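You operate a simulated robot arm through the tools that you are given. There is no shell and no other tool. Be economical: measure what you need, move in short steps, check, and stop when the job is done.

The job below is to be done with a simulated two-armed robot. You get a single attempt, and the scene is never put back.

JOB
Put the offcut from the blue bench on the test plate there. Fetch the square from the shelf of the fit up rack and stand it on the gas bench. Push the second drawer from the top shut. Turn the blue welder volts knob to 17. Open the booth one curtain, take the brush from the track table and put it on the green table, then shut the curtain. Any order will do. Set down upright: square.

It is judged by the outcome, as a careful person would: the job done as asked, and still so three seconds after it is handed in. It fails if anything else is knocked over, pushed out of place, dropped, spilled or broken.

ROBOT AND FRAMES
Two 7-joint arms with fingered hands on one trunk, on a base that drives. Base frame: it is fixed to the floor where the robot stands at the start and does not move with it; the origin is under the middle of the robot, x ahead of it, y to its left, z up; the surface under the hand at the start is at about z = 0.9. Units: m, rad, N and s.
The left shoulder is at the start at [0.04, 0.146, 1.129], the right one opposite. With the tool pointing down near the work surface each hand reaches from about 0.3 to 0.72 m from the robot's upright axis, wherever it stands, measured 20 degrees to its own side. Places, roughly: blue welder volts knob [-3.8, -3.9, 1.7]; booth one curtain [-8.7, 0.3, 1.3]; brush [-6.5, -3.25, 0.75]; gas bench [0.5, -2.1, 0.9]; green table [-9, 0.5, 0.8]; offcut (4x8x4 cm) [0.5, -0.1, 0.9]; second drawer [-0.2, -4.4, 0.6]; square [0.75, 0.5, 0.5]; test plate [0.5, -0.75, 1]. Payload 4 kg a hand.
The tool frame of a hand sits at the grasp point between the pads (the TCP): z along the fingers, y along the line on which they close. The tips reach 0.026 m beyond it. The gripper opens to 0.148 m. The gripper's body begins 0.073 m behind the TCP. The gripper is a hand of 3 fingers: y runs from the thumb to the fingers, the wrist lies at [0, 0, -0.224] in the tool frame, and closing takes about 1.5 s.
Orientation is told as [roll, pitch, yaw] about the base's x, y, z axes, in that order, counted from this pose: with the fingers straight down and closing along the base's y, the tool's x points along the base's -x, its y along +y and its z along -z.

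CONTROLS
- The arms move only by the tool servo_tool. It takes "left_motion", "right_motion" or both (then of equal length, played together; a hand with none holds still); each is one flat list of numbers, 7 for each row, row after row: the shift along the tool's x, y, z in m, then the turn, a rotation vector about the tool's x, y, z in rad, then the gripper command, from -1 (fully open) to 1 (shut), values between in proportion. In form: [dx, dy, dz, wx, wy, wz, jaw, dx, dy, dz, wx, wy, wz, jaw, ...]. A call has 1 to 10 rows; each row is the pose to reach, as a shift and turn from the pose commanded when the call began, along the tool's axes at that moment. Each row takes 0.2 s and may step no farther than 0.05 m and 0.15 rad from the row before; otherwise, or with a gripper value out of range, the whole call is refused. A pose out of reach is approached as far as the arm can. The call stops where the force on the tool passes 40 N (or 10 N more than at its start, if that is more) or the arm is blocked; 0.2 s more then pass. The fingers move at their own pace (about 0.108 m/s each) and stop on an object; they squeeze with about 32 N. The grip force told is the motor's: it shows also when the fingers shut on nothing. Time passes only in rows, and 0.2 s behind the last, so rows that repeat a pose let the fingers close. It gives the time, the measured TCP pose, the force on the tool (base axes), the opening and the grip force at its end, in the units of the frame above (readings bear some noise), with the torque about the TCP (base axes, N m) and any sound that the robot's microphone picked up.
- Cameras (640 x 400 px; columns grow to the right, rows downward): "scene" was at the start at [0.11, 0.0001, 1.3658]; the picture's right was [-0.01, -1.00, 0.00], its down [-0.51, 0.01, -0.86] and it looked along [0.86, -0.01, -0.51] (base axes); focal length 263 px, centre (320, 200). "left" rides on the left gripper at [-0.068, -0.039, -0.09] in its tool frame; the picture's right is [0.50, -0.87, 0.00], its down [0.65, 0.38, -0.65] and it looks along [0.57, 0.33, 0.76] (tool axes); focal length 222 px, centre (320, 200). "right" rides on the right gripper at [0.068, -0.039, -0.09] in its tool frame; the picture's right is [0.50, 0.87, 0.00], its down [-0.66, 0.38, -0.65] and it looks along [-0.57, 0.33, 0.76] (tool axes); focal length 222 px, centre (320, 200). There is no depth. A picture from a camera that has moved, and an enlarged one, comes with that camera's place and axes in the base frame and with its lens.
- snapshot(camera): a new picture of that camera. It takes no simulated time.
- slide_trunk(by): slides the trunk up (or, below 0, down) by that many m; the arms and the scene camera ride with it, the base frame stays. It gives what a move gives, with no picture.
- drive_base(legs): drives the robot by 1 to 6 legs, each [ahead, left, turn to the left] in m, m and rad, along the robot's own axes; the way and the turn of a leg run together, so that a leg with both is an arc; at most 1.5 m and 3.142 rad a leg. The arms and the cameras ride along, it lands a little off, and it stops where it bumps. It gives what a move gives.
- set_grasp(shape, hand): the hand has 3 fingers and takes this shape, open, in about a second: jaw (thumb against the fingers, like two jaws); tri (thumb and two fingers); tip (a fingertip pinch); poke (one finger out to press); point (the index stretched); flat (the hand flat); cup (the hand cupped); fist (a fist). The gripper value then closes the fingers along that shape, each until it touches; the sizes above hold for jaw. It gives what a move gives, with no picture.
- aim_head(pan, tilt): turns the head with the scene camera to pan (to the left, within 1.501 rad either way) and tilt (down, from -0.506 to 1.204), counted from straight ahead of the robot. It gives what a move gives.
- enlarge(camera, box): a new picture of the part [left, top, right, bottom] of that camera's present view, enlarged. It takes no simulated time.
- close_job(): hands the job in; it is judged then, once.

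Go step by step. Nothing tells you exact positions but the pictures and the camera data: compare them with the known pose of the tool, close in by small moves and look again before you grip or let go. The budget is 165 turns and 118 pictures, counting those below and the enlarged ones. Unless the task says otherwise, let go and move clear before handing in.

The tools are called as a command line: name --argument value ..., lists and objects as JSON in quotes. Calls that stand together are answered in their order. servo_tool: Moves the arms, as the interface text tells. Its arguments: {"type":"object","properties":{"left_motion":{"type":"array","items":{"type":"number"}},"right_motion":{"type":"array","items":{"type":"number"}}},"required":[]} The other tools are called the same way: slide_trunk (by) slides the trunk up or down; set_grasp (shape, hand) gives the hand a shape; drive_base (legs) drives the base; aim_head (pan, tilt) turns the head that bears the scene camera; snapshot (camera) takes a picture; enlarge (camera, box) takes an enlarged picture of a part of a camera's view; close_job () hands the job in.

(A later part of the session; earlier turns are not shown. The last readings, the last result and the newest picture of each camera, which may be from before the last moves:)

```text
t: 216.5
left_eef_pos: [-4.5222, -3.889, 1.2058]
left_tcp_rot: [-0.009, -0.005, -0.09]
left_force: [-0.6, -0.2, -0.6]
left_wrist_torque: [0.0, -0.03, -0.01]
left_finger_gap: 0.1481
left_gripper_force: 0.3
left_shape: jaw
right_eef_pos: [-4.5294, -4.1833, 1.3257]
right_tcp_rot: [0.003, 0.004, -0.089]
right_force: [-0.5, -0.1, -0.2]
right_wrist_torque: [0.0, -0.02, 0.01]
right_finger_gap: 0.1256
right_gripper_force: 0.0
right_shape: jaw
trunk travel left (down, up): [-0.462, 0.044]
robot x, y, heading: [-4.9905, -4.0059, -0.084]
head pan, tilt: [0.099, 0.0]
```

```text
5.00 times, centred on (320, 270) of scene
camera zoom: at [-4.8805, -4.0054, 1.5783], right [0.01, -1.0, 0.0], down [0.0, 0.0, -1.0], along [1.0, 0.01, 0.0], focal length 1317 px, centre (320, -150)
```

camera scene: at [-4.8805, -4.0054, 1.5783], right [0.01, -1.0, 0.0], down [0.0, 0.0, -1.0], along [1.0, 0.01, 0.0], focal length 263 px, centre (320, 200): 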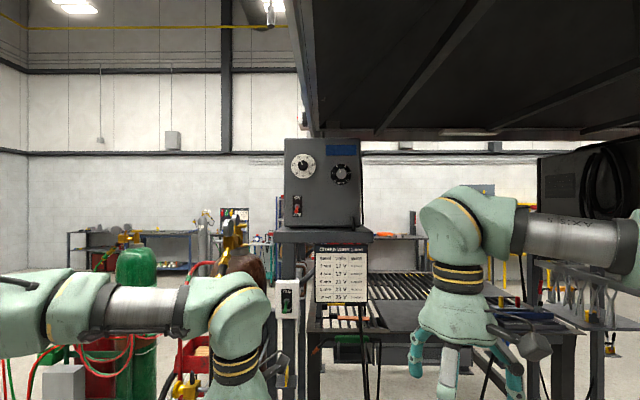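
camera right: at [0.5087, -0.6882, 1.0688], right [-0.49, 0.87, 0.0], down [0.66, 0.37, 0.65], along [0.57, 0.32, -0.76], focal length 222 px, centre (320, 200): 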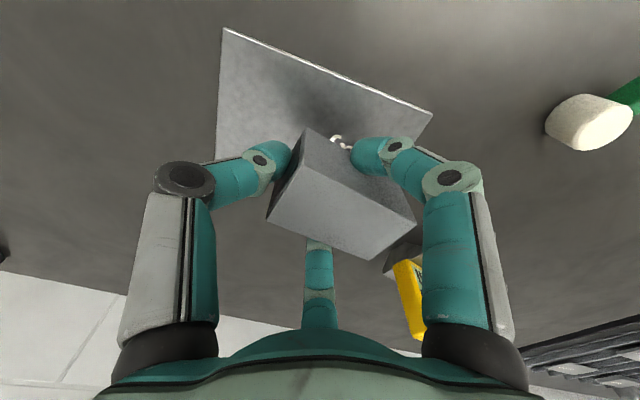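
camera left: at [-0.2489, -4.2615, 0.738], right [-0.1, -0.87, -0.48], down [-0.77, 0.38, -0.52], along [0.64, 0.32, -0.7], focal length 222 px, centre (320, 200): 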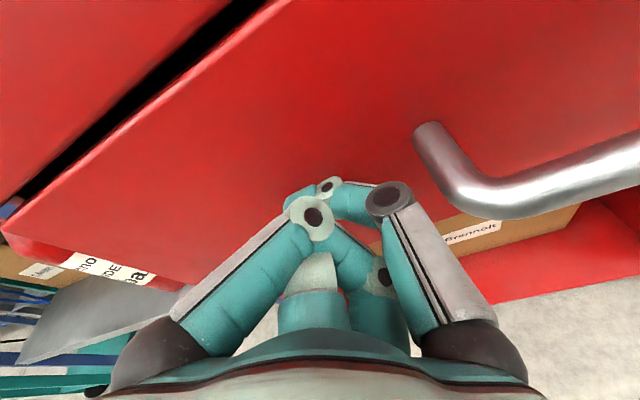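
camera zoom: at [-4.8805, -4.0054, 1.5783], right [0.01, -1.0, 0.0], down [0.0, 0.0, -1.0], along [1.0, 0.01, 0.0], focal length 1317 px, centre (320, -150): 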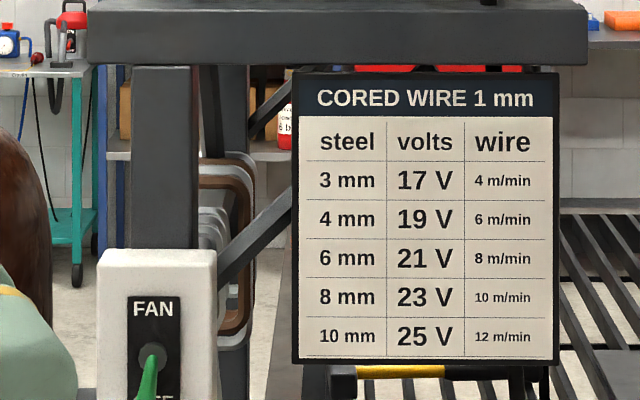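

The volts knob now points at 19; it must turn 54° counter-clockwise (seen from the front) to 17. It is near (-3.82, -3.935, 1.715). I raise the left hand to that height pointing forward.

slide_trunk --by 0.04

servo_tool --left_motion '[0, 0, -0.045, 0, -0.15, 0, -1, 0, 0, -0.09, 0, -0.3, 0, -1, -0.01, 0, -0.135, 0, -0.45, 0, -1, -0.02, 0, -0.18, 0, -0.6, 0, -1, -0.03, 0, -0.225, 0, -0.75, 0, -1, -0.045, 0, -0.27, 0, -0.9, 0, -1, -0.06, 0, -0.315, 0, -1.05, 0, -1, -0.075, 0, -0.36, 0, -1.2, 0, -1, -0.09, 0, -0.405, 0, -1.35, 0, -1, -0.11, 0, -0.45, 0, -1.5, 0, -1]' --right_motion '[0.02, 0, 0, 0, 0, 0, -1, 0.04, 0, 0, 0, 0, 0, -1, 0.06, 0, 0, 0, 0, 0, -1, 0.08, 0, 0, 0, 0, 0, -1, 0.1, 0, 0, 0, 0, 0, -1, 0.1, 0, 0, 0, 0, 0, -1, 0.1, 0, 0, 0, 0, 0, -1, 0.1, 0, 0, 0, 0, 0, -1, 0.1, 0, 0, 0, 0, 0, -1, 0.1, 0, 0, 0, 0, 0, -1]'

snapshot --camera "left"

```text
t: 217.3
left_eef_pos: [-4.5225, -3.8878, 1.2458]
left_tcp_rot: [-0.009, -0.003, -0.089]
left_force: [0.0, -1.2, 0.5]
left_wrist_torque: [0.01, -0.01, 0.03]
left_finger_gap: 0.1482
left_gripper_force: 0.1
left_shape: jaw
right_eef_pos: [-4.5279, -4.1833, 1.3643]
right_tcp_rot: [0.003, 0.005, -0.088]
right_force: [0.4, -0.2, -1.0]
right_wrist_torque: [0.03, -0.03, 0.03]
right_finger_gap: 0.1255
right_gripper_force: 0.1
right_shape: jaw
trunk travel left (down, up): [-0.502, 0.004]
robot x, y, heading: [-4.9884, -4.0085, -0.084]
head pan, tilt: [0.099, 0.0]
```

```text
t: 219.5
left_eef_pos: [-4.4142, -3.8938, 1.696]
left_tcp_rot: [-0.119, -1.504, 0.03]
left_force: [0.1, 0.3, -0.5]
left_wrist_torque: [0.01, 0.02, -0.03]
left_finger_gap: 0.1478
left_gripper_force: 0.1
left_shape: jaw
right_eef_pos: [-4.6287, -4.1751, 1.3644]
right_tcp_rot: [0.004, 0.007, -0.09]
right_force: [0.4, 0.0, -0.9]
right_wrist_torque: [0.03, -0.01, -0.01]
right_finger_gap: 0.1481
right_gripper_force: 0.1
right_shape: jaw
trunk travel left (down, up): [-0.502, 0.004]
robot x, y, heading: [-4.9928, -4.0058, -0.087]
head pan, tilt: [0.099, 0.0]
```

```text
37 pictures are left
camera left: at [-4.5035, -3.9261, 1.7698], right [-0.11, -0.86, -0.49], down [-0.66, 0.43, -0.61], along [0.74, 0.26, -0.62], focal length 222 px, centre (320, 200)
```

left: 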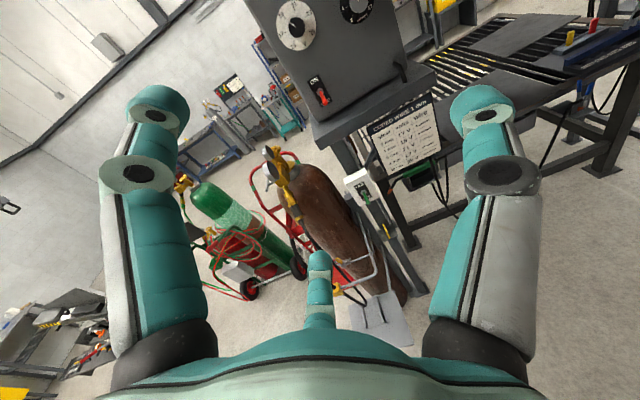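

The hand faces the panel nicely; knob triangulates to (-3.81, -3.92, 1.72). I square up the heading and approach to about 15 cm.

drive_base --legs '[[0, 0, 0.087], [0.42, -0.077, 0]]'

servo_tool --left_motion '[-0.012, 0, 0, 0, -0.04, 0, -0.5, -0.024, 0, 0, 0, -0.075, 0, -0.3]'

snapshot --camera "left"

snapshot --camera "scene"

```text
t: 222.7
left_eef_pos: [-4.0075, -3.9249, 1.6984]
left_tcp_rot: [-0.138, -1.504, 0.129]
left_force: [-0.1, 0.5, -0.7]
left_wrist_torque: [0.01, -0.01, -0.02]
left_finger_gap: 0.148
left_gripper_force: 0.0
left_shape: jaw
right_eef_pos: [-4.1956, -4.2221, 1.3661]
right_tcp_rot: [0.005, 0.002, -0.005]
right_force: [-0.2, 0.3, 0.1]
right_wrist_torque: [0.0, -0.02, -0.02]
right_finger_gap: 0.148
right_gripper_force: 0.1
right_shape: jaw
trunk travel left (down, up): [-0.502, 0.004]
robot x, y, heading: [-4.5659, -4.0869, -0.003]
head pan, tilt: [0.099, 0.0]
```

```text
t: 223.2
left_eef_pos: [-4.0047, -3.9246, 1.7205]
left_tcp_rot: [-2.386, -1.559, 2.381]
left_force: [0.2, 0.2, -0.7]
left_wrist_torque: [0.01, -0.01, 0.02]
left_finger_gap: 0.0968
left_gripper_force: 0.0
left_shape: jaw
right_eef_pos: [-4.1936, -4.2235, 1.3664]
right_tcp_rot: [0.004, 0.004, -0.003]
right_force: [-0.3, -0.8, 0.1]
right_wrist_torque: [-0.01, 0.01, 0.01]
right_finger_gap: 0.148
right_gripper_force: 0.0
right_shape: jaw
trunk travel left (down, up): [-0.502, 0.004]
robot x, y, heading: [-4.5648, -4.0861, 0.0]
head pan, tilt: [0.099, 0.0]
```

```text
36 pictures are left
camera left: at [-4.096, -3.9639, 1.7877], right [0.0, -0.87, -0.49], down [-0.65, 0.38, -0.66], along [0.76, 0.32, -0.56], focal length 222 px, centre (320, 200)
```

left: 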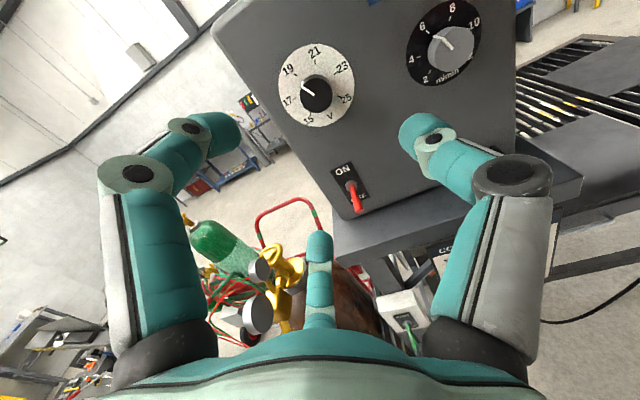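

```text
35 pictures are left
camera scene: at [-4.4592, -4.0749, 1.6175], right [0.1, -1.0, 0.0], down [0.0, 0.0, -1.0], along [1.0, 0.1, 0.0], focal length 263 px, centre (320, 200)
```

scene: 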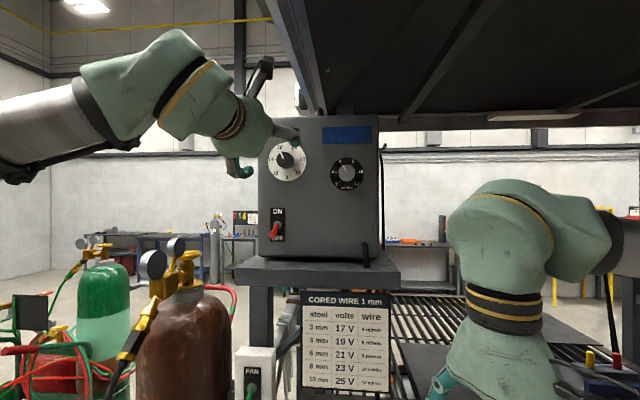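

The hand axis is aligned with the knob to within a few mm. I reach forward 15 cm and check.

servo_tool --left_motion '[0, 0, 0.04, 0, 0, 0, -0.3, 0, 0, 0.08, 0, 0, 0, -0.3, 0, 0, 0.12, 0, 0, 0, -0.3, 0, 0, 0.15, 0, 0, 0, -0.3]'

snapshot --camera "left"

```text
t: 224.2
left_eef_pos: [-3.8488, -3.9298, 1.7211]
left_tcp_rot: [-2.211, -1.561, 2.207]
left_force: [0.0, -0.5, -0.5]
left_wrist_torque: [-0.01, -0.01, -0.03]
left_finger_gap: 0.0966
left_gripper_force: 0.0
left_shape: jaw
right_eef_pos: [-4.1918, -4.2228, 1.3648]
right_tcp_rot: [0.004, 0.007, -0.006]
right_force: [0.2, -0.2, 0.0]
right_wrist_torque: [-0.01, 0.02, 0.0]
right_finger_gap: 0.1477
right_gripper_force: 0.1
right_shape: jaw
trunk travel left (down, up): [-0.502, 0.004]
robot x, y, heading: [-4.567, -4.0854, -0.002]
head pan, tilt: [0.099, 0.0]
```

```text
34 pictures are left
camera left: at [-3.941, -3.9668, 1.7866], right [0.0, -0.87, -0.49], down [-0.65, 0.38, -0.66], along [0.76, 0.32, -0.56], focal length 222 px, centre (320, 200)
```

left: 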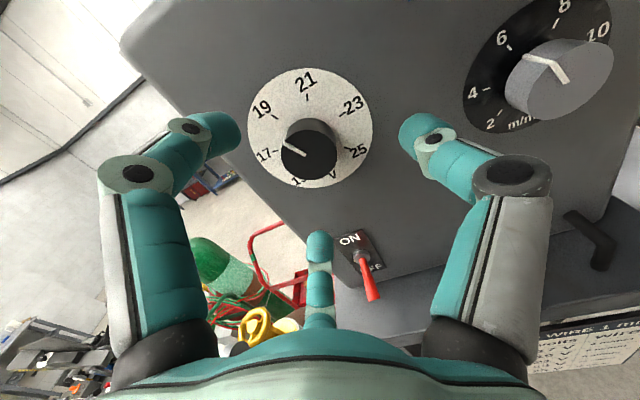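

The knob stands out about 5 cm (face x≈-3.80, panel ≈-3.75), centred at y≈-3.921, z≈1.721. I move in 5 cm with an 8 mm shift and close gently.

servo_tool --left_motion '[0, 0.008, 0.015, 0, 0, 0, -0.3, 0, 0.008, 0.035, 0, 0, 0, -0.3, 0, 0.008, 0.05, 0, 0, 0, -0.3]'

snapshot --camera "left"

```text
t: 225.1
left_eef_pos: [-3.8007, -3.9218, 1.7228]
left_tcp_rot: [-2.352, -1.562, 2.345]
left_force: [-0.1, 0.7, -0.9]
left_wrist_torque: [0.0, -0.03, 0.02]
left_finger_gap: 0.0966
left_gripper_force: 0.0
left_shape: jaw
right_eef_pos: [-4.1919, -4.2234, 1.3661]
right_tcp_rot: [0.006, 0.005, -0.006]
right_force: [-0.9, 0.2, 0.0]
right_wrist_torque: [0.0, 0.01, 0.02]
right_finger_gap: 0.1478
right_gripper_force: 0.1
right_shape: jaw
trunk travel left (down, up): [-0.502, 0.004]
robot x, y, heading: [-4.5711, -4.0822, -0.004]
head pan, tilt: [0.099, 0.0]
```

```text
33 pictures are left
camera left: at [-3.8925, -3.9598, 1.7879], right [0.0, -0.87, -0.49], down [-0.65, 0.38, -0.66], along [0.76, 0.32, -0.56], focal length 222 px, centre (320, 200)
```

left: 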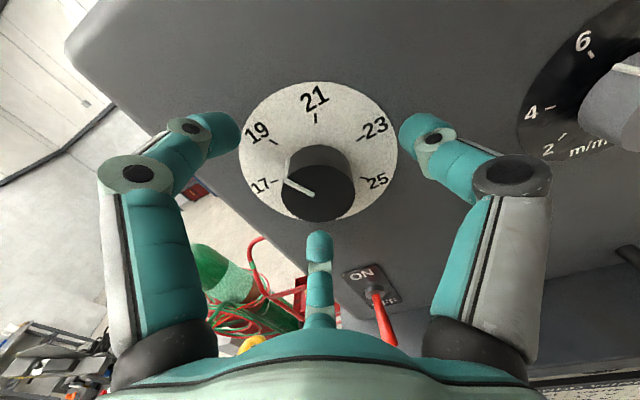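

The knob face is exactly at the grasp point, tips reaching around it. I close on it.

servo_tool --left_motion '[0, 0, 0.006, 0, 0, 0, 0, 0, 0, 0.006, 0, 0, 0, 0.4, 0, 0, 0.006, 0, 0, 0, 0.8, 0, 0, 0.006, 0, 0, 0, 1, 0, 0, 0.006, 0, 0, 0, 1, 0, 0, 0.006, 0, 0, 0, 1]'

snapshot --camera "left"

```text
t: 226.4
left_eef_pos: [-3.794, -3.9211, 1.7213]
left_tcp_rot: [-2.231, -1.559, 2.223]
left_force: [2.4, -0.1, -1.1]
left_wrist_torque: [0.0, 0.03, -0.03]
left_finger_gap: 0.034
left_gripper_force: 31.9
left_shape: jaw
right_eef_pos: [-4.1928, -4.2237, 1.3642]
right_tcp_rot: [0.002, 0.004, -0.005]
right_force: [-0.3, 1.5, 0.1]
right_wrist_torque: [-0.02, 0.01, -0.03]
right_finger_gap: 0.148
right_gripper_force: 0.0
right_shape: jaw
trunk travel left (down, up): [-0.502, 0.004]
robot x, y, heading: [-4.5693, -4.0834, -0.003]
head pan, tilt: [0.099, 0.0]
```

```text
32 pictures are left
camera left: at [-3.8864, -3.9585, 1.788], right [0.0, -0.87, -0.49], down [-0.65, 0.38, -0.66], along [0.76, 0.32, -0.56], focal length 222 px, centre (320, 200)
```

left: 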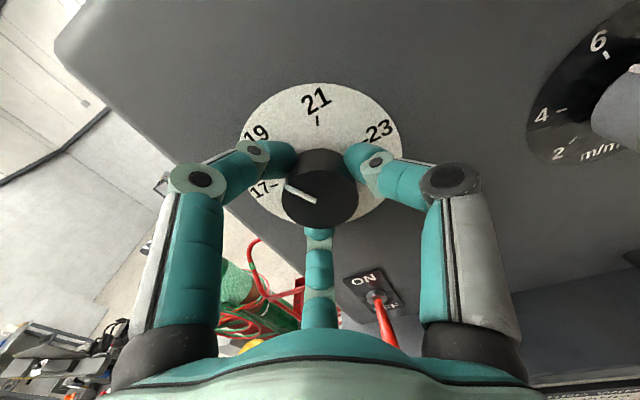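

Gripped. I turn about the tool axis by -0.94 rad (54° counter-clockwise).

servo_tool --left_motion '[0, 0, 0, 0, 0, -0.12, 1, 0, 0, 0, 0, 0, -0.24, 1, 0, 0, 0, 0, 0, -0.36, 1, 0, 0, 0, 0, 0, -0.48, 1, 0, 0, 0, 0, 0, -0.6, 1, 0, 0, 0, 0, 0, -0.72, 1, 0, 0, 0, 0, 0, -0.84, 1, 0, 0, 0, 0, 0, -0.94, 1, 0, 0, 0, 0, 0, -0.94, 1]'

snapshot --camera "left"

enlarge --camera "scene" --box '[230, 110, 390, 210]'

```text
t: 228.4
left_eef_pos: [-3.7935, -3.9193, 1.7217]
left_tcp_rot: [-1.581, -0.619, 1.569]
left_force: [2.4, 0.9, -0.4]
left_wrist_torque: [-0.01, -0.02, 0.06]
left_finger_gap: 0.0341
left_gripper_force: 31.8
left_shape: jaw
right_eef_pos: [-4.192, -4.221, 1.3645]
right_tcp_rot: [0.002, 0.006, -0.006]
right_force: [-0.1, -0.2, 0.3]
right_wrist_torque: [0.0, 0.03, -0.01]
right_finger_gap: 0.1478
right_gripper_force: 0.0
right_shape: jaw
trunk travel left (down, up): [-0.502, 0.004]
robot x, y, heading: [-4.569, -4.0845, -0.001]
head pan, tilt: [0.099, 0.0]
```

```text
31 pictures are left
camera left: at [-3.886, -3.8863, 1.7914], right [-0.01, -0.91, 0.41], down [-0.65, -0.31, -0.69], along [0.76, -0.28, -0.59], focal length 222 px, centre (320, 200)
```

left: 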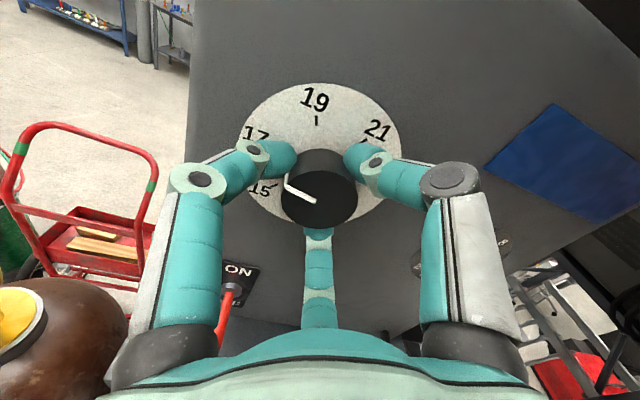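

```text
4.00 times, centred on (310, 160) of scene
camera zoom: at [-4.4562, -4.0745, 1.6173], right [0.1, -1.0, 0.0], down [0.0, 0.0, -1.0], along [1.0, 0.1, 0.0], focal length 1054 px, centre (360, 360)
```

zoom: 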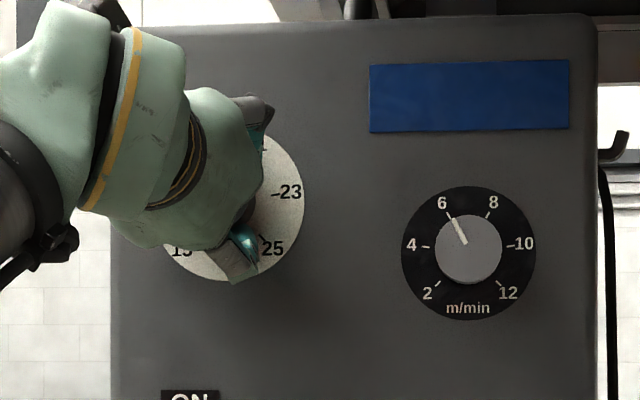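

The pointer turned with the hand without slipping. I open, back straight off and check the reading.

servo_tool --left_motion '[0, 0, 0, 0, 0, 0, 0.6, 0, 0, 0, 0, 0, 0, 0.2, 0, 0, 0, 0, 0, 0, -0.2, 0, 0, 0, 0, 0, 0, -0.3, 0, 0, 0, 0, 0, 0, -0.3, 0, 0, -0.04, 0, 0, 0, -0.3, 0, 0, -0.08, 0, 0, 0, -0.3, 0, 0, -0.12, 0, 0, 0, -0.3]'

drive_base --legs '[[-0.4, 0, 0]]'

enlarge --camera "scene" --box '[270, 120, 390, 210]'

```text
t: 230.2
left_eef_pos: [-3.9154, -3.9189, 1.7234]
left_tcp_rot: [-1.582, -0.622, 1.571]
left_force: [-0.1, 0.4, -0.2]
left_wrist_torque: [0.01, -0.01, 0.01]
left_finger_gap: 0.096
left_gripper_force: 0.0
left_shape: jaw
right_eef_pos: [-4.1936, -4.2239, 1.3656]
right_tcp_rot: [0.003, 0.007, -0.005]
right_force: [0.1, -1.1, -0.2]
right_wrist_torque: [0.01, -0.04, 0.0]
right_finger_gap: 0.1481
right_gripper_force: 0.0
right_shape: jaw
trunk travel left (down, up): [-0.502, 0.004]
robot x, y, heading: [-4.5651, -4.0846, -0.004]
head pan, tilt: [0.099, 0.0]
```

```text
t: 232.7
left_eef_pos: [-4.3038, -3.9174, 1.7205]
left_tcp_rot: [-1.575, -0.621, 1.568]
left_force: [0.8, 0.3, 0.4]
left_wrist_torque: [0.02, 0.01, -0.03]
left_finger_gap: 0.0955
left_gripper_force: 0.1
left_shape: jaw
right_eef_pos: [-4.5849, -4.2216, 1.3643]
right_tcp_rot: [0.004, 0.009, -0.008]
right_force: [0.6, 0.5, -0.4]
right_wrist_torque: [-0.03, 0.03, 0.04]
right_finger_gap: 0.148
right_gripper_force: 0.1
right_shape: jaw
trunk travel left (down, up): [-0.502, 0.004]
robot x, y, heading: [-4.9643, -4.0861, -0.014]
head pan, tilt: [0.099, 0.0]
```

```text
4.44 times, centred on (330, 165) of scene
camera zoom: at [-4.8491, -4.0739, 1.6171], right [0.1, -1.0, 0.0], down [0.0, 0.0, -1.0], along [1.0, 0.1, 0.0], focal length 1171 px, centre (276, 356)
```

zoom: 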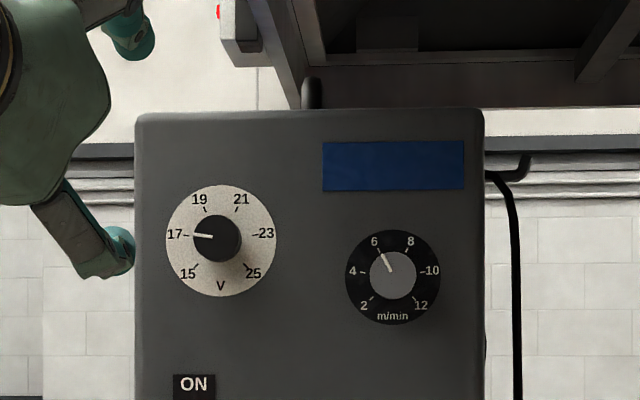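

Volts reads 17. Next I bring the left hand back to hanging down, then turn west toward the track table.

servo_tool --left_motion '[0, 0, -0.02, 0, 0, 0.15, -0.3, 0, 0, -0.04, 0, 0, 0.3, -0.3, 0, 0, -0.06, 0, 0, 0.45, -0.3, 0, 0, -0.06, 0, 0, 0.6, -0.3, 0, 0, -0.06, 0, 0, 0.75, -0.3, 0, 0, -0.06, 0, 0, 0.9, -0.3, 0, 0, -0.06, 0, 0, 0.94, -0.3]'

servo_tool --left_motion '[0.045, 0, -0.014, 0, 0.15, 0, -1, 0.09, 0, -0.028, 0, 0.3, 0, -1, 0.135, 0, -0.042, 0, 0.45, 0, -1, 0.18, 0, -0.056, 0, 0.6, 0, -1, 0.225, 0, -0.07, 0, 0.75, 0, -1, 0.27, 0, -0.084, 0, 0.9, 0, -1, 0.315, 0, -0.1, 0, 1.05, 0, -1, 0.36, 0, -0.12, 0, 1.2, 0, -1, 0.405, 0, -0.135, 0, 1.35, 0, -1, 0.45, 0, -0.15, 0, 1.5, 0, -1]'

drive_base --legs '[[0, 0, -1.57], [0, 0, -1.57]]'

aim_head --pan 0.0 --tilt 0.35

snapshot --camera "scene"

```text
t: 234.3
left_eef_pos: [-4.3686, -3.9186, 1.7219]
left_tcp_rot: [-2.345, -1.559, 2.339]
left_force: [0.3, 0.5, -0.5]
left_wrist_torque: [-0.02, 0.02, 0.01]
left_finger_gap: 0.0958
left_gripper_force: 0.1
left_shape: jaw
right_eef_pos: [-4.5883, -4.222, 1.3657]
right_tcp_rot: [0.005, 0.005, -0.006]
right_force: [0.1, 0.4, 0.2]
right_wrist_torque: [0.04, 0.0, 0.01]
right_finger_gap: 0.1478
right_gripper_force: 0.0
right_shape: jaw
trunk travel left (down, up): [-0.502, 0.004]
robot x, y, heading: [-4.9563, -4.0858, -0.004]
head pan, tilt: [0.099, 0.0]
```

```text
t: 236.5
left_eef_pos: [-4.5167, -3.9212, 1.2701]
left_tcp_rot: [-0.01, -0.075, -0.007]
left_force: [-0.1, 0.5, 0.0]
left_wrist_torque: [0.01, 0.02, 0.01]
left_finger_gap: 0.148
left_gripper_force: 0.0
left_shape: jaw
right_eef_pos: [-4.5865, -4.2217, 1.3639]
right_tcp_rot: [0.005, 0.006, -0.007]
right_force: [0.0, 0.1, -0.3]
right_wrist_torque: [0.0, 0.0, 0.0]
right_finger_gap: 0.148
right_gripper_force: 0.0
right_shape: jaw
trunk travel left (down, up): [-0.502, 0.004]
robot x, y, heading: [-4.9595, -4.0821, -0.002]
head pan, tilt: [0.099, 0.0]
```

```text
t: 244.6
left_eef_pos: [-5.4081, -4.2445, 1.2703]
left_tcp_rot: [-0.01, -0.079, 3.129]
left_force: [0.1, 0.0, -0.1]
left_wrist_torque: [0.02, -0.02, -0.01]
left_finger_gap: 0.1476
left_gripper_force: 0.0
left_shape: jaw
right_eef_pos: [-5.3354, -3.943, 1.3659]
right_tcp_rot: [0.003, 0.004, 3.127]
right_force: [0.2, 0.1, 0.2]
right_wrist_torque: [0.02, -0.01, 0.0]
right_finger_gap: 0.148
right_gripper_force: 0.0
right_shape: jaw
trunk travel left (down, up): [-0.502, 0.004]
robot x, y, heading: [-4.9626, -4.0821, 3.127]
head pan, tilt: [0.099, 0.0]
```

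```text
t: 245.4
left_eef_pos: [-5.4099, -4.2436, 1.2718]
left_tcp_rot: [-0.009, -0.08, 3.129]
left_force: [-1.0, -0.8, -0.9]
left_wrist_torque: [0.0, 0.0, 0.01]
left_finger_gap: 0.1477
left_gripper_force: 0.2
left_shape: jaw
right_eef_pos: [-5.3361, -3.9425, 1.3646]
right_tcp_rot: [0.006, 0.006, 3.129]
right_force: [-0.7, 1.2, 0.2]
right_wrist_torque: [-0.02, 0.0, 0.0]
right_finger_gap: 0.1476
right_gripper_force: 0.1
right_shape: jaw
trunk travel left (down, up): [-0.502, 0.004]
robot x, y, heading: [-4.9627, -4.0843, 3.135]
head pan, tilt: [0.0, 0.351]
```

```text
28 pictures are left
camera scene: at [-5.0762, -4.0812, 1.585], right [0.01, 1.0, 0.0], down [0.34, 0.0, -0.94], along [-0.94, 0.01, -0.34], focal length 263 px, centre (320, 200)
```

scene: 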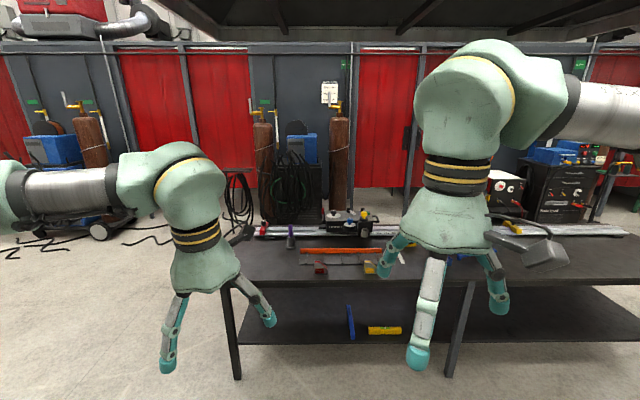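

The track table's front edge is near x≈-6.16. The brush should be behind my right hand, so I move north 0.8 m and look.

drive_base --legs '[[0.4, -0.75, 0]]'

aim_head --pan 0.0 --tilt 0.55

snapshot --camera "scene"

```text
t: 250.0
left_eef_pos: [-5.7996, -3.4854, 1.2717]
left_tcp_rot: [-0.011, -0.079, -3.139]
left_force: [0.1, -0.6, -0.1]
left_wrist_torque: [0.01, 0.0, 0.01]
left_finger_gap: 0.148
left_gripper_force: 0.1
left_shape: jaw
right_eef_pos: [-5.7305, -3.1848, 1.3661]
right_tcp_rot: [0.001, 0.005, -3.142]
right_force: [0.1, -0.2, -0.8]
right_wrist_torque: [0.04, -0.05, 0.01]
right_finger_gap: 0.148
right_gripper_force: 0.0
right_shape: jaw
trunk travel left (down, up): [-0.502, 0.004]
robot x, y, heading: [-5.358, -3.3199, -3.136]
head pan, tilt: [0.0, 0.351]
```

```text
t: 250.7
left_eef_pos: [-5.7997, -3.4862, 1.2701]
left_tcp_rot: [-0.009, -0.078, -3.141]
left_force: [-0.1, 0.6, -0.3]
left_wrist_torque: [0.02, 0.01, 0.02]
left_finger_gap: 0.148
left_gripper_force: 0.1
left_shape: jaw
right_eef_pos: [-5.7316, -3.1838, 1.3646]
right_tcp_rot: [0.003, 0.005, -3.142]
right_force: [0.6, 0.3, 0.8]
right_wrist_torque: [-0.02, 0.02, -0.01]
right_finger_gap: 0.1478
right_gripper_force: 0.0
right_shape: jaw
trunk travel left (down, up): [-0.502, 0.004]
robot x, y, heading: [-5.3546, -3.3187, -3.143]
head pan, tilt: [0.0, 0.55]
```

```text
27 pictures are left
camera scene: at [-5.4666, -3.3181, 1.5667], right [0.0, 1.0, 0.0], down [0.52, 0.0, -0.85], along [-0.85, 0.0, -0.52], focal length 263 px, centre (320, 200)
```

scene: 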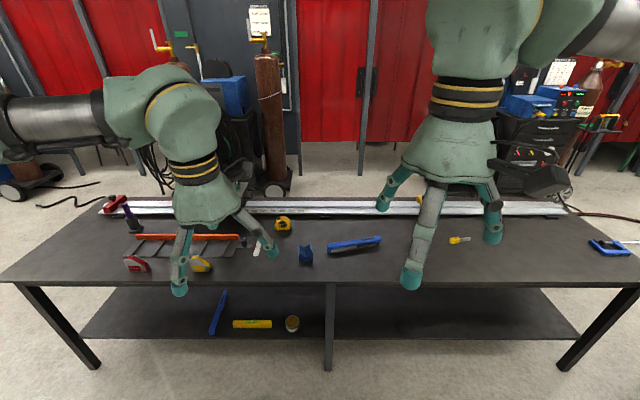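

enlarge --camera "scene" --box '[230, 200, 410, 312]'

```text
3.56 times, centred on (320, 256) of scene
camera zoom: at [-5.4666, -3.3181, 1.5667], right [0.0, 1.0, 0.0], down [0.52, 0.0, -0.85], along [-0.85, 0.0, -0.52], focal length 937 px, centre (320, 1)
```

zoom: 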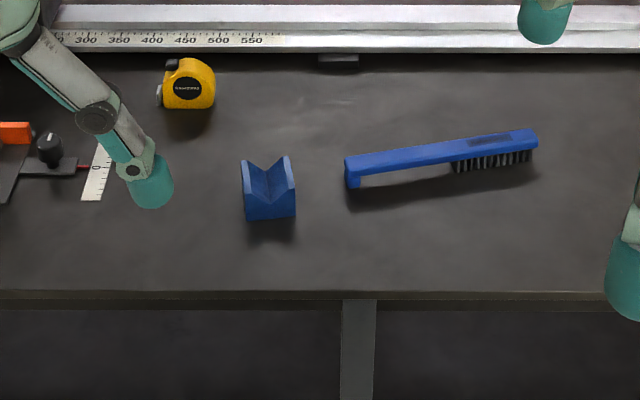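

The blue-handled wire brush lies along y, about (-6.37, -3.17), bristles at the north end. I lower the trunk, move up to the table, and yaw the right hand so it closes across the handle.

slide_trunk --by -0.28

drive_base --legs '[[0.42, 0.08, 0]]'

servo_tool --right_motion '[-0.02, -0.005, 0, 0, 0, 0.143, -0.3, -0.04, -0.01, 0.02, 0, 0, 0.286, -0.3, -0.06, -0.02, 0.04, 0, 0, 0.429, -0.3, -0.08, -0.03, 0.06, 0, 0, 0.572, -0.3, -0.1, -0.04, 0.08, 0, 0, 0.715, -0.3, -0.12, -0.05, 0.1, 0, 0, 0.858, -0.3, -0.14, -0.06, 0.12, 0, 0, 1.0, -0.3, -0.16, -0.07, 0.14, 0, 0, 1.143, -0.3, -0.18, -0.08, 0.15, 0, 0, 1.286, -0.3, -0.2, -0.08, 0.16, 0, 0, 1.426, -0.3]'

snapshot --camera "right"

```text
t: 253.5
left_eef_pos: [-5.8007, -3.4845, 0.992]
left_tcp_rot: [-0.008, -0.078, -3.14]
left_force: [0.3, -0.5, -0.2]
left_wrist_torque: [-0.01, -0.01, 0.01]
left_finger_gap: 0.1479
left_gripper_force: 0.0
left_shape: jaw
right_eef_pos: [-5.7311, -3.1834, 1.0862]
right_tcp_rot: [0.004, 0.005, -3.141]
right_force: [0.3, 0.1, 0.3]
right_wrist_torque: [0.0, -0.01, 0.0]
right_finger_gap: 0.1479
right_gripper_force: 0.1
right_shape: jaw
trunk travel left (down, up): [-0.222, 0.284]
robot x, y, heading: [-5.3563, -3.3169, -3.132]
head pan, tilt: [0.0, 0.55]
```

```text
t: 256.2
left_eef_pos: [-6.2262, -3.5721, 0.9932]
left_tcp_rot: [-0.009, -0.078, -3.132]
left_force: [-0.2, -0.7, -0.5]
left_wrist_torque: [0.03, 0.0, 0.01]
left_finger_gap: 0.1481
left_gripper_force: 0.1
left_shape: jaw
right_eef_pos: [-6.1584, -3.2701, 1.0858]
right_tcp_rot: [0.004, 0.006, -3.131]
right_force: [0.1, 0.2, -0.1]
right_wrist_torque: [0.01, -0.04, 0.0]
right_finger_gap: 0.1479
right_gripper_force: 0.0
right_shape: jaw
trunk travel left (down, up): [-0.222, 0.284]
robot x, y, heading: [-5.7836, -3.4006, -3.13]
head pan, tilt: [0.0, 0.55]
```

```text
t: 258.4
left_eef_pos: [-6.226, -3.5731, 0.9911]
left_tcp_rot: [-0.009, -0.077, -3.135]
left_force: [-0.2, 0.6, 0.2]
left_wrist_torque: [0.01, 0.03, -0.01]
left_finger_gap: 0.1479
left_gripper_force: 0.0
left_shape: jaw
right_eef_pos: [-6.3586, -3.1922, 0.9258]
right_tcp_rot: [-0.005, 0.003, 1.723]
right_force: [-0.4, -0.8, -0.3]
right_wrist_torque: [0.0, -0.01, 0.04]
right_finger_gap: 0.0964
right_gripper_force: 0.2
right_shape: jaw
trunk travel left (down, up): [-0.222, 0.284]
robot x, y, heading: [-5.7871, -3.4055, -3.128]
head pan, tilt: [0.0, 0.55]
```

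```text
25 pictures are left
camera right: at [-6.3106, -3.2531, 1.0169], right [-0.78, -0.62, 0.0], down [-0.48, 0.59, 0.65], along [-0.4, 0.51, -0.76], focal length 222 px, centre (320, 200)
```

right: 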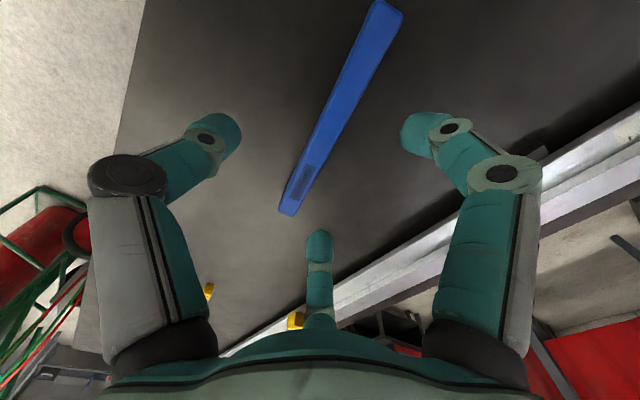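

The brush handle is between the fingers in plan. I centre and lower to just above, then check.

servo_tool --right_motion '[-0.007, 0.006, 0.03, 0, 0, -0.03, -0.3, -0.014, 0.013, 0.07, 0, 0, -0.06, -0.3, -0.014, 0.013, 0.11, 0, 0, -0.06, -0.3]'

snapshot --camera "right"

```text
t: 259.2
left_eef_pos: [-6.2264, -3.5725, 0.9918]
left_tcp_rot: [-0.007, -0.077, -3.132]
left_force: [-0.4, 0.5, 1.0]
left_wrist_torque: [-0.01, 0.02, 0.03]
left_finger_gap: 0.1478
left_gripper_force: 0.1
left_shape: jaw
right_eef_pos: [-6.3744, -3.183, 0.8147]
right_tcp_rot: [-0.003, 0.005, 1.785]
right_force: [0.0, -0.4, 0.4]
right_wrist_torque: [0.01, 0.03, -0.01]
right_finger_gap: 0.0968
right_gripper_force: 0.2
right_shape: jaw
trunk travel left (down, up): [-0.222, 0.284]
robot x, y, heading: [-5.7833, -3.405, -3.131]
head pan, tilt: [0.0, 0.55]
```

```text
24 pictures are left
camera right: at [-6.3219, -3.2393, 0.9047], right [-0.74, -0.67, 0.0], down [-0.51, 0.56, 0.65], along [-0.44, 0.48, -0.76], focal length 222 px, centre (320, 200)
```

right: 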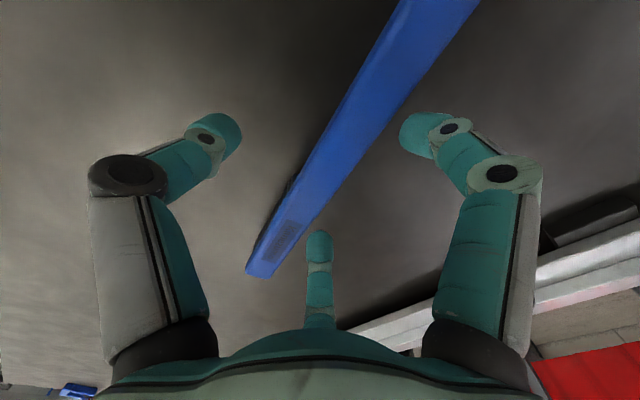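

servo_tool --right_motion '[0, 0.003, 0.015, 0, 0, -0.04, -0.3, 0, 0.003, 0.031, 0, 0, -0.04, -0.3, 0, 0.003, 0.031, 0, 0, -0.04, 0.1, 0, 0.003, 0.031, 0, 0, -0.04, 0.5, 0, 0.003, 0.031, 0, 0, -0.04, 1, 0, 0.003, 0.031, 0, 0, -0.04, 1, 0, 0.003, 0.031, 0, 0, -0.04, 1, 0, 0.003, 0.031, 0, 0, -0.04, 1]'

servo_tool --right_motion '[0, 0, -0.03, 0, 0, 0, 1, 0, 0, -0.06, 0, 0, 0, 1, 0, 0, -0.1, 0, 0, 0, 1]'

snapshot --camera "right"

```text
t: 261.0
left_eef_pos: [-6.2254, -3.5713, 0.9918]
left_tcp_rot: [-0.009, -0.079, -3.133]
left_force: [-0.6, 0.4, 0.3]
left_wrist_torque: [0.02, 0.02, 0.04]
left_finger_gap: 0.1479
left_gripper_force: 0.0
left_shape: jaw
right_eef_pos: [-6.3773, -3.1822, 0.7852]
right_tcp_rot: [-0.006, 0.006, 1.826]
right_force: [0.3, 0.0, -2.0]
right_wrist_torque: [-0.04, -0.01, -0.03]
right_finger_gap: 0.019
right_gripper_force: 31.6
right_shape: jaw
trunk travel left (down, up): [-0.222, 0.284]
robot x, y, heading: [-5.7843, -3.4004, -3.131]
head pan, tilt: [0.0, 0.55]
```

```text
t: 261.8
left_eef_pos: [-6.225, -3.5729, 0.9922]
left_tcp_rot: [-0.01, -0.078, -3.133]
left_force: [-0.4, -0.2, 0.3]
left_wrist_torque: [-0.01, -0.03, 0.02]
left_finger_gap: 0.148
left_gripper_force: 0.0
left_shape: jaw
right_eef_pos: [-6.3783, -3.1826, 0.8861]
right_tcp_rot: [-0.005, 0.006, 1.823]
right_force: [0.3, 0.6, -1.0]
right_wrist_torque: [-0.05, 0.0, -0.02]
right_finger_gap: 0.0191
right_gripper_force: 32.0
right_shape: jaw
trunk travel left (down, up): [-0.222, 0.284]
robot x, y, heading: [-5.7828, -3.4024, -3.131]
head pan, tilt: [0.0, 0.55]
```

```text
23 pictures are left
camera right: at [-6.3234, -3.2377, 0.9766], right [-0.71, -0.7, 0.0], down [-0.53, 0.54, 0.65], along [-0.45, 0.46, -0.76], focal length 222 px, centre (320, 200)
```

right: 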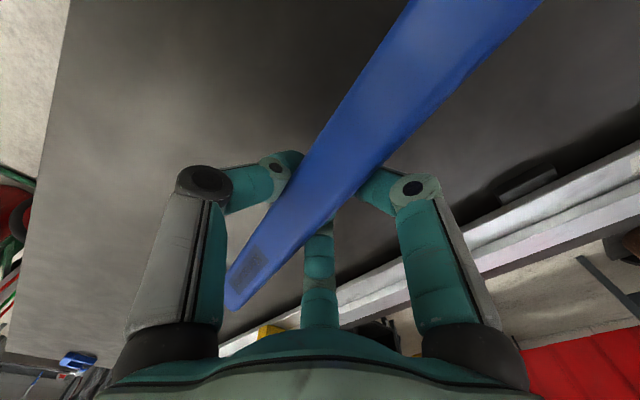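

The brush is held securely. I lift and retract it, back away from the table, and drive north along the aisle to booth one.

servo_tool --right_motion '[0, -0.03, -0.03, 0, 0, 0, 1, 0, -0.06, -0.06, 0, 0, 0, 1, 0, -0.09, -0.1, 0, 0, 0, 1, 0, -0.12, -0.14, 0, 0, 0, 1, 0, -0.14, -0.18, 0, 0, 0, 1]'

drive_base --legs '[[-0.9, 0, 0], [0, 0, -1.56], [1.4, 0, 0], [1.4, 0, 0], [1.05, 0, 0], [0, 0, 1.56]]'

aim_head --pan 0.0 --tilt 0.25

snapshot --camera "scene"

```text
t: 263.0
left_eef_pos: [-6.225, -3.5724, 0.992]
left_tcp_rot: [-0.007, -0.078, -3.133]
left_force: [0.3, 0.1, 0.1]
left_wrist_torque: [0.01, -0.01, 0.0]
left_finger_gap: 0.148
left_gripper_force: 0.0
left_shape: jaw
right_eef_pos: [-6.2425, -3.1481, 1.0664]
right_tcp_rot: [-0.005, 0.003, 1.824]
right_force: [-0.4, -0.5, -1.7]
right_wrist_torque: [-0.04, -0.01, 0.01]
right_finger_gap: 0.0188
right_gripper_force: 32.4
right_shape: jaw
trunk travel left (down, up): [-0.222, 0.284]
robot x, y, heading: [-5.7813, -3.4039, -3.132]
head pan, tilt: [0.0, 0.55]
```

```text
t: 293.4
left_eef_pos: [-5.3697, 0.2646, 0.9919]
left_tcp_rot: [-0.01, -0.079, -3.131]
left_force: [1.1, -0.3, -0.2]
left_wrist_torque: [-0.04, 0.0, -0.01]
left_finger_gap: 0.148
left_gripper_force: 0.0
left_shape: jaw
right_eef_pos: [-5.3876, 0.6908, 1.0672]
right_tcp_rot: [-0.003, 0.005, 1.826]
right_force: [0.6, 1.0, -1.6]
right_wrist_torque: [-0.03, -0.02, -0.01]
right_finger_gap: 0.0186
right_gripper_force: 31.8
right_shape: jaw
trunk travel left (down, up): [-0.222, 0.284]
robot x, y, heading: [-4.9264, 0.4387, -3.129]
head pan, tilt: [0.0, 0.55]
```

```text
t: 294.2
left_eef_pos: [-5.37, 0.2659, 0.9926]
left_tcp_rot: [-0.009, -0.079, -3.131]
left_force: [0.7, 0.5, -0.9]
left_wrist_torque: [0.01, 0.02, -0.02]
left_finger_gap: 0.1477
left_gripper_force: 0.1
left_shape: jaw
right_eef_pos: [-5.387, 0.6901, 1.0655]
right_tcp_rot: [-0.005, 0.005, 1.825]
right_force: [-1.0, -0.1, -1.9]
right_wrist_torque: [-0.06, -0.04, 0.03]
right_finger_gap: 0.0185
right_gripper_force: 32.3
right_shape: jaw
trunk travel left (down, up): [-0.222, 0.284]
robot x, y, heading: [-4.927, 0.4352, -3.125]
head pan, tilt: [0.0, 0.25]
```

```text
22 pictures are left
camera scene: at [-5.0414, 0.4357, 1.3153], right [-0.01, 1.0, 0.0], down [0.25, 0.0, -0.97], along [-0.97, -0.01, -0.25], focal length 263 px, centre (320, 200)
```

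scene: 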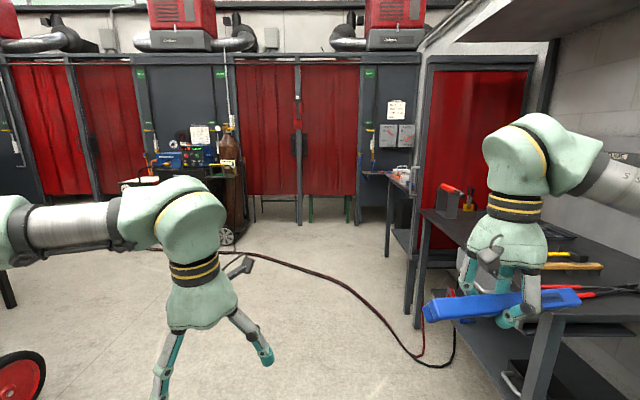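

Booth one's two curtain panels are straight ahead, with green table legs visible below the right panel. I enlarge.

enlarge --camera "scene" --box '[220, 50, 420, 235]'

```text
2.16 times, centred on (320, 142) of scene
camera zoom: at [-5.0414, 0.4357, 1.3153], right [-0.01, 1.0, 0.0], down [0.25, 0.0, -0.97], along [-0.97, -0.01, -0.25], focal length 570 px, centre (320, 324)
```

zoom: 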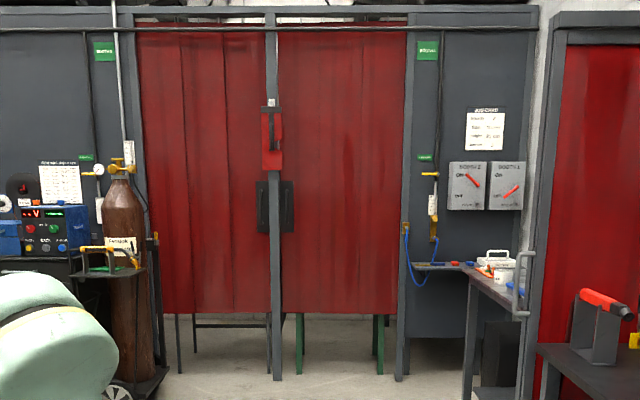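

The green table (green legs) is behind the right-hand panel, whose black handle is at its left edge, near (-8.7, 0.2, 1.12); it should slide to the right. I drive closer for a good look.

drive_base --legs '[[1.4, 0.05, 0], [1.15, 0.05, 0]]'

aim_head --pan 0.0 --tilt 0.15

snapshot --camera "scene"

```text
t: 306.8
left_eef_pos: [-7.9339, 0.1267, 0.9917]
left_tcp_rot: [-0.009, -0.078, -3.127]
left_force: [0.2, 0.6, 0.4]
left_wrist_torque: [-0.03, -0.03, -0.02]
left_finger_gap: 0.148
left_gripper_force: 0.0
left_shape: jaw
right_eef_pos: [-7.9517, 0.5524, 1.0663]
right_tcp_rot: [-0.004, 0.006, 1.828]
right_force: [-0.1, -0.3, -1.5]
right_wrist_torque: [-0.03, -0.03, 0.03]
right_finger_gap: 0.0184
right_gripper_force: 32.4
right_shape: jaw
trunk travel left (down, up): [-0.222, 0.284]
robot x, y, heading: [-7.4925, 0.2999, -3.127]
head pan, tilt: [0.0, 0.25]
```

```text
t: 307.4
left_eef_pos: [-7.9331, 0.1263, 0.9923]
left_tcp_rot: [-0.008, -0.079, -3.128]
left_force: [0.1, -0.1, -1.5]
left_wrist_torque: [-0.01, 0.04, 0.0]
left_finger_gap: 0.148
left_gripper_force: 0.1
left_shape: jaw
right_eef_pos: [-7.9527, 0.5525, 1.0666]
right_tcp_rot: [-0.005, 0.008, 1.829]
right_force: [-0.2, 0.5, -1.3]
right_wrist_torque: [-0.04, -0.02, -0.03]
right_finger_gap: 0.0188
right_gripper_force: 32.1
right_shape: jaw
trunk travel left (down, up): [-0.222, 0.284]
robot x, y, heading: [-7.4901, 0.2988, -3.131]
head pan, tilt: [0.0, 0.15]
```

```text
20 pictures are left
camera scene: at [-7.6051, 0.2977, 1.3245], right [-0.02, 1.0, 0.0], down [0.15, 0.0, -0.99], along [-0.99, -0.02, -0.15], focal length 263 px, centre (320, 200)
```

scene: 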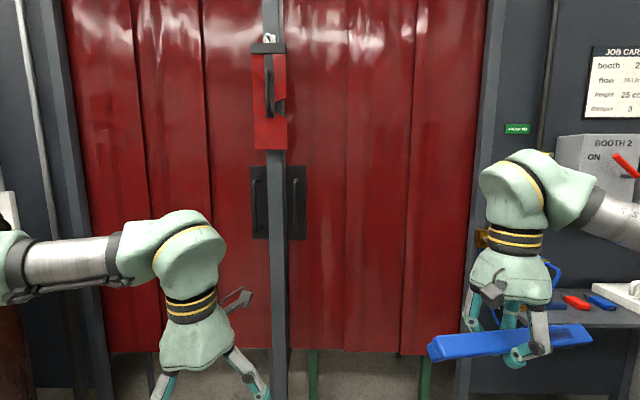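

enlarge --camera "scene" --box '[235, 150, 335, 250]'

```text
4.00 times, centred on (285, 200) of scene
camera zoom: at [-7.6051, 0.2977, 1.3245], right [-0.02, 1.0, 0.0], down [0.15, 0.0, -0.99], along [-0.99, -0.02, -0.15], focal length 1054 px, centre (460, 200)
```

zoom: 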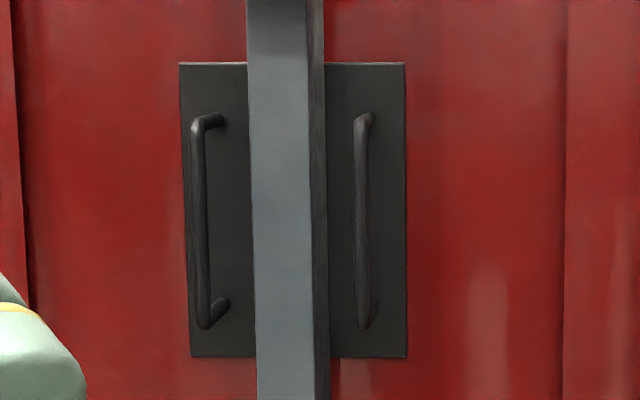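

The curtain handle is a vertical bar at about (-8.65, 0.183), z 1.04–1.25, with ~5 cm to the post. I raise the left hand to point forward at bar height and pull the brush hand in a little.

servo_tool --left_motion '[-0.026, 0, -0.013, 0, -0.149, 0, -1, -0.052, 0, -0.026, 0, -0.298, 0, -1, -0.078, 0, -0.039, 0, -0.447, 0, -0.6, -0.104, 0, -0.052, 0, -0.596, 0, -0.2, -0.13, 0, -0.065, 0, -0.745, 0, 0.2, -0.156, 0, -0.078, 0, -0.894, 0, 0.2, -0.182, 0, -0.091, 0, -1.043, 0, 0.2, -0.208, 0, -0.104, 0, -1.192, 0, 0.2, -0.234, 0, -0.117, 0, -1.341, 0, 0.2, -0.261, 0, -0.13, 0, -1.49, 0, 0.2]' --right_motion '[0, -0.01, 0, 0, 0, 0, 1, 0, -0.02, 0, 0, 0, 0, 1, 0, -0.03, 0, 0, 0, 0, 1, 0, -0.04, 0, 0, 0, 0, 1, 0, -0.05, 0, 0, 0, 0, 1, 0, -0.06, 0, 0, 0, 0, 1, 0, -0.07, 0, 0, 0, 0, 1, 0, -0.08, 0, 0, 0, 0, 1, 0, -0.09, 0, 0, 0, 0, 1, 0, -0.1, 0, 0, 0, 0, 1]'

snapshot --camera "left"

```text
t: 309.6
left_eef_pos: [-8.1373, 0.1588, 1.1344]
left_tcp_rot: [-0.027, -1.372, -3.101]
left_force: [-0.2, -0.1, -0.2]
left_wrist_torque: [-0.05, 0.02, 0.04]
left_finger_gap: 0.0593
left_gripper_force: 0.0
left_shape: jaw
left hand out of reach, approached as far as the arm can: row 9, 10
right_eef_pos: [-7.855, 0.5812, 1.0658]
right_tcp_rot: [-0.004, 0.007, 1.829]
right_force: [0.2, 0.9, -2.9]
right_wrist_torque: [-0.06, 0.01, -0.02]
right_finger_gap: 0.0182
right_gripper_force: 32.0
right_shape: jaw
trunk travel left (down, up): [-0.222, 0.284]
robot x, y, heading: [-7.4933, 0.3016, -3.13]
head pan, tilt: [0.0, 0.15]
```

```text
18 pictures are left
camera left: at [-8.0631, 0.1985, 1.2175], right [0.09, 0.87, -0.49], down [0.78, -0.36, -0.52], along [-0.62, -0.33, -0.71], focal length 222 px, centre (320, 200)
```

left: 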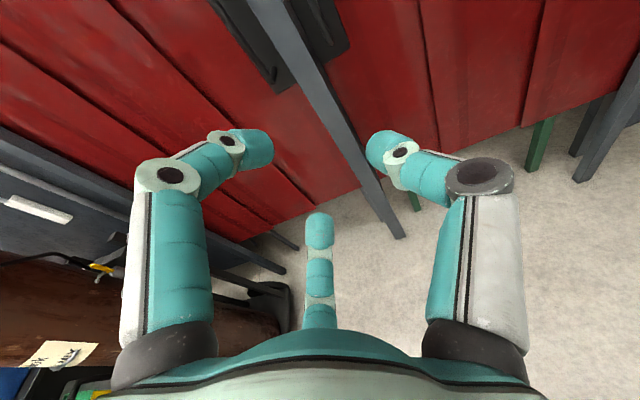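

drive_base --legs '[[0.38, -0.03, 0]]'

snapshot --camera "left"

```text
t: 312.0
left_eef_pos: [-8.5145, 0.1822, 1.1336]
left_tcp_rot: [-0.049, -1.37, -3.083]
left_force: [-0.3, -0.1, 0.0]
left_wrist_torque: [0.01, -0.03, -0.01]
left_finger_gap: 0.0592
left_gripper_force: 0.0
left_shape: jaw
right_eef_pos: [-8.2315, 0.6035, 1.0684]
right_tcp_rot: [-0.004, 0.006, 1.825]
right_force: [-0.1, 0.6, -1.7]
right_wrist_torque: [-0.05, 0.02, 0.01]
right_finger_gap: 0.0181
right_gripper_force: 32.1
right_shape: jaw
trunk travel left (down, up): [-0.222, 0.284]
robot x, y, heading: [-7.8678, 0.322, -3.127]
head pan, tilt: [0.0, 0.15]
```

```text
17 pictures are left
camera left: at [-8.4413, 0.2214, 1.2166], right [0.09, 0.87, -0.48], down [0.78, -0.36, -0.52], along [-0.62, -0.33, -0.71], focal length 222 px, centre (320, 200)
```

left: 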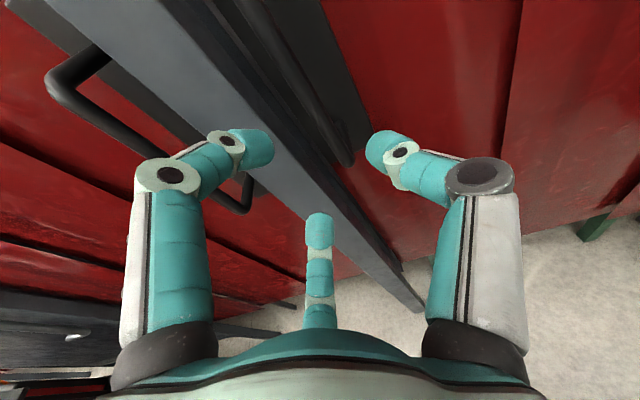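

The bar is at (-8.66, 0.176) but the gripper's knuckles would foul the post, so I'll hook it with one finger instead: I set the left hand to poke and look.

set_grasp --shape "poke" --hand "left"

snapshot --camera "left"

```text
t: 312.9
left_eef_pos: [-8.515, 0.1826, 1.1335]
left_tcp_rot: [-0.047, -1.37, -3.082]
left_force: [-0.2, -0.4, -0.3]
left_wrist_torque: [0.01, -0.01, 0.04]
left_finger_gap: 0.0
left_gripper_force: 0.0
left_shape: poke
right_eef_pos: [-8.2314, 0.6024, 1.068]
right_tcp_rot: [-0.004, 0.006, 1.824]
right_force: [0.9, 0.5, -1.6]
right_wrist_torque: [-0.06, -0.02, -0.02]
right_finger_gap: 0.0186
right_gripper_force: 32.3
right_shape: jaw
trunk travel left (down, up): [-0.222, 0.284]
robot x, y, heading: [-7.8687, 0.3262, -3.128]
head pan, tilt: [0.0, 0.15]
```

```text
16 pictures are left
camera left: at [-8.4411, 0.2214, 1.2168], right [0.09, 0.87, -0.48], down [0.78, -0.36, -0.52], along [-0.62, -0.33, -0.71], focal length 222 px, centre (320, 200)
```

left: 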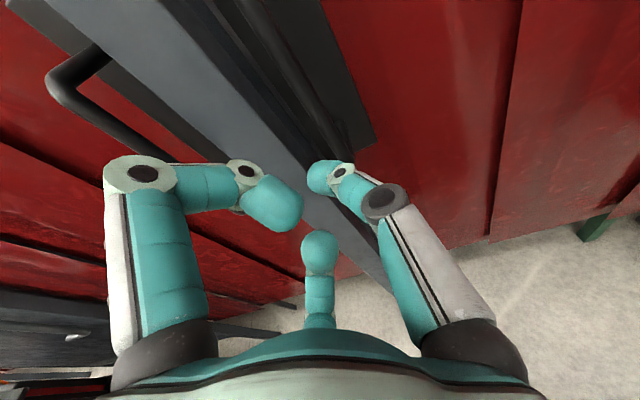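

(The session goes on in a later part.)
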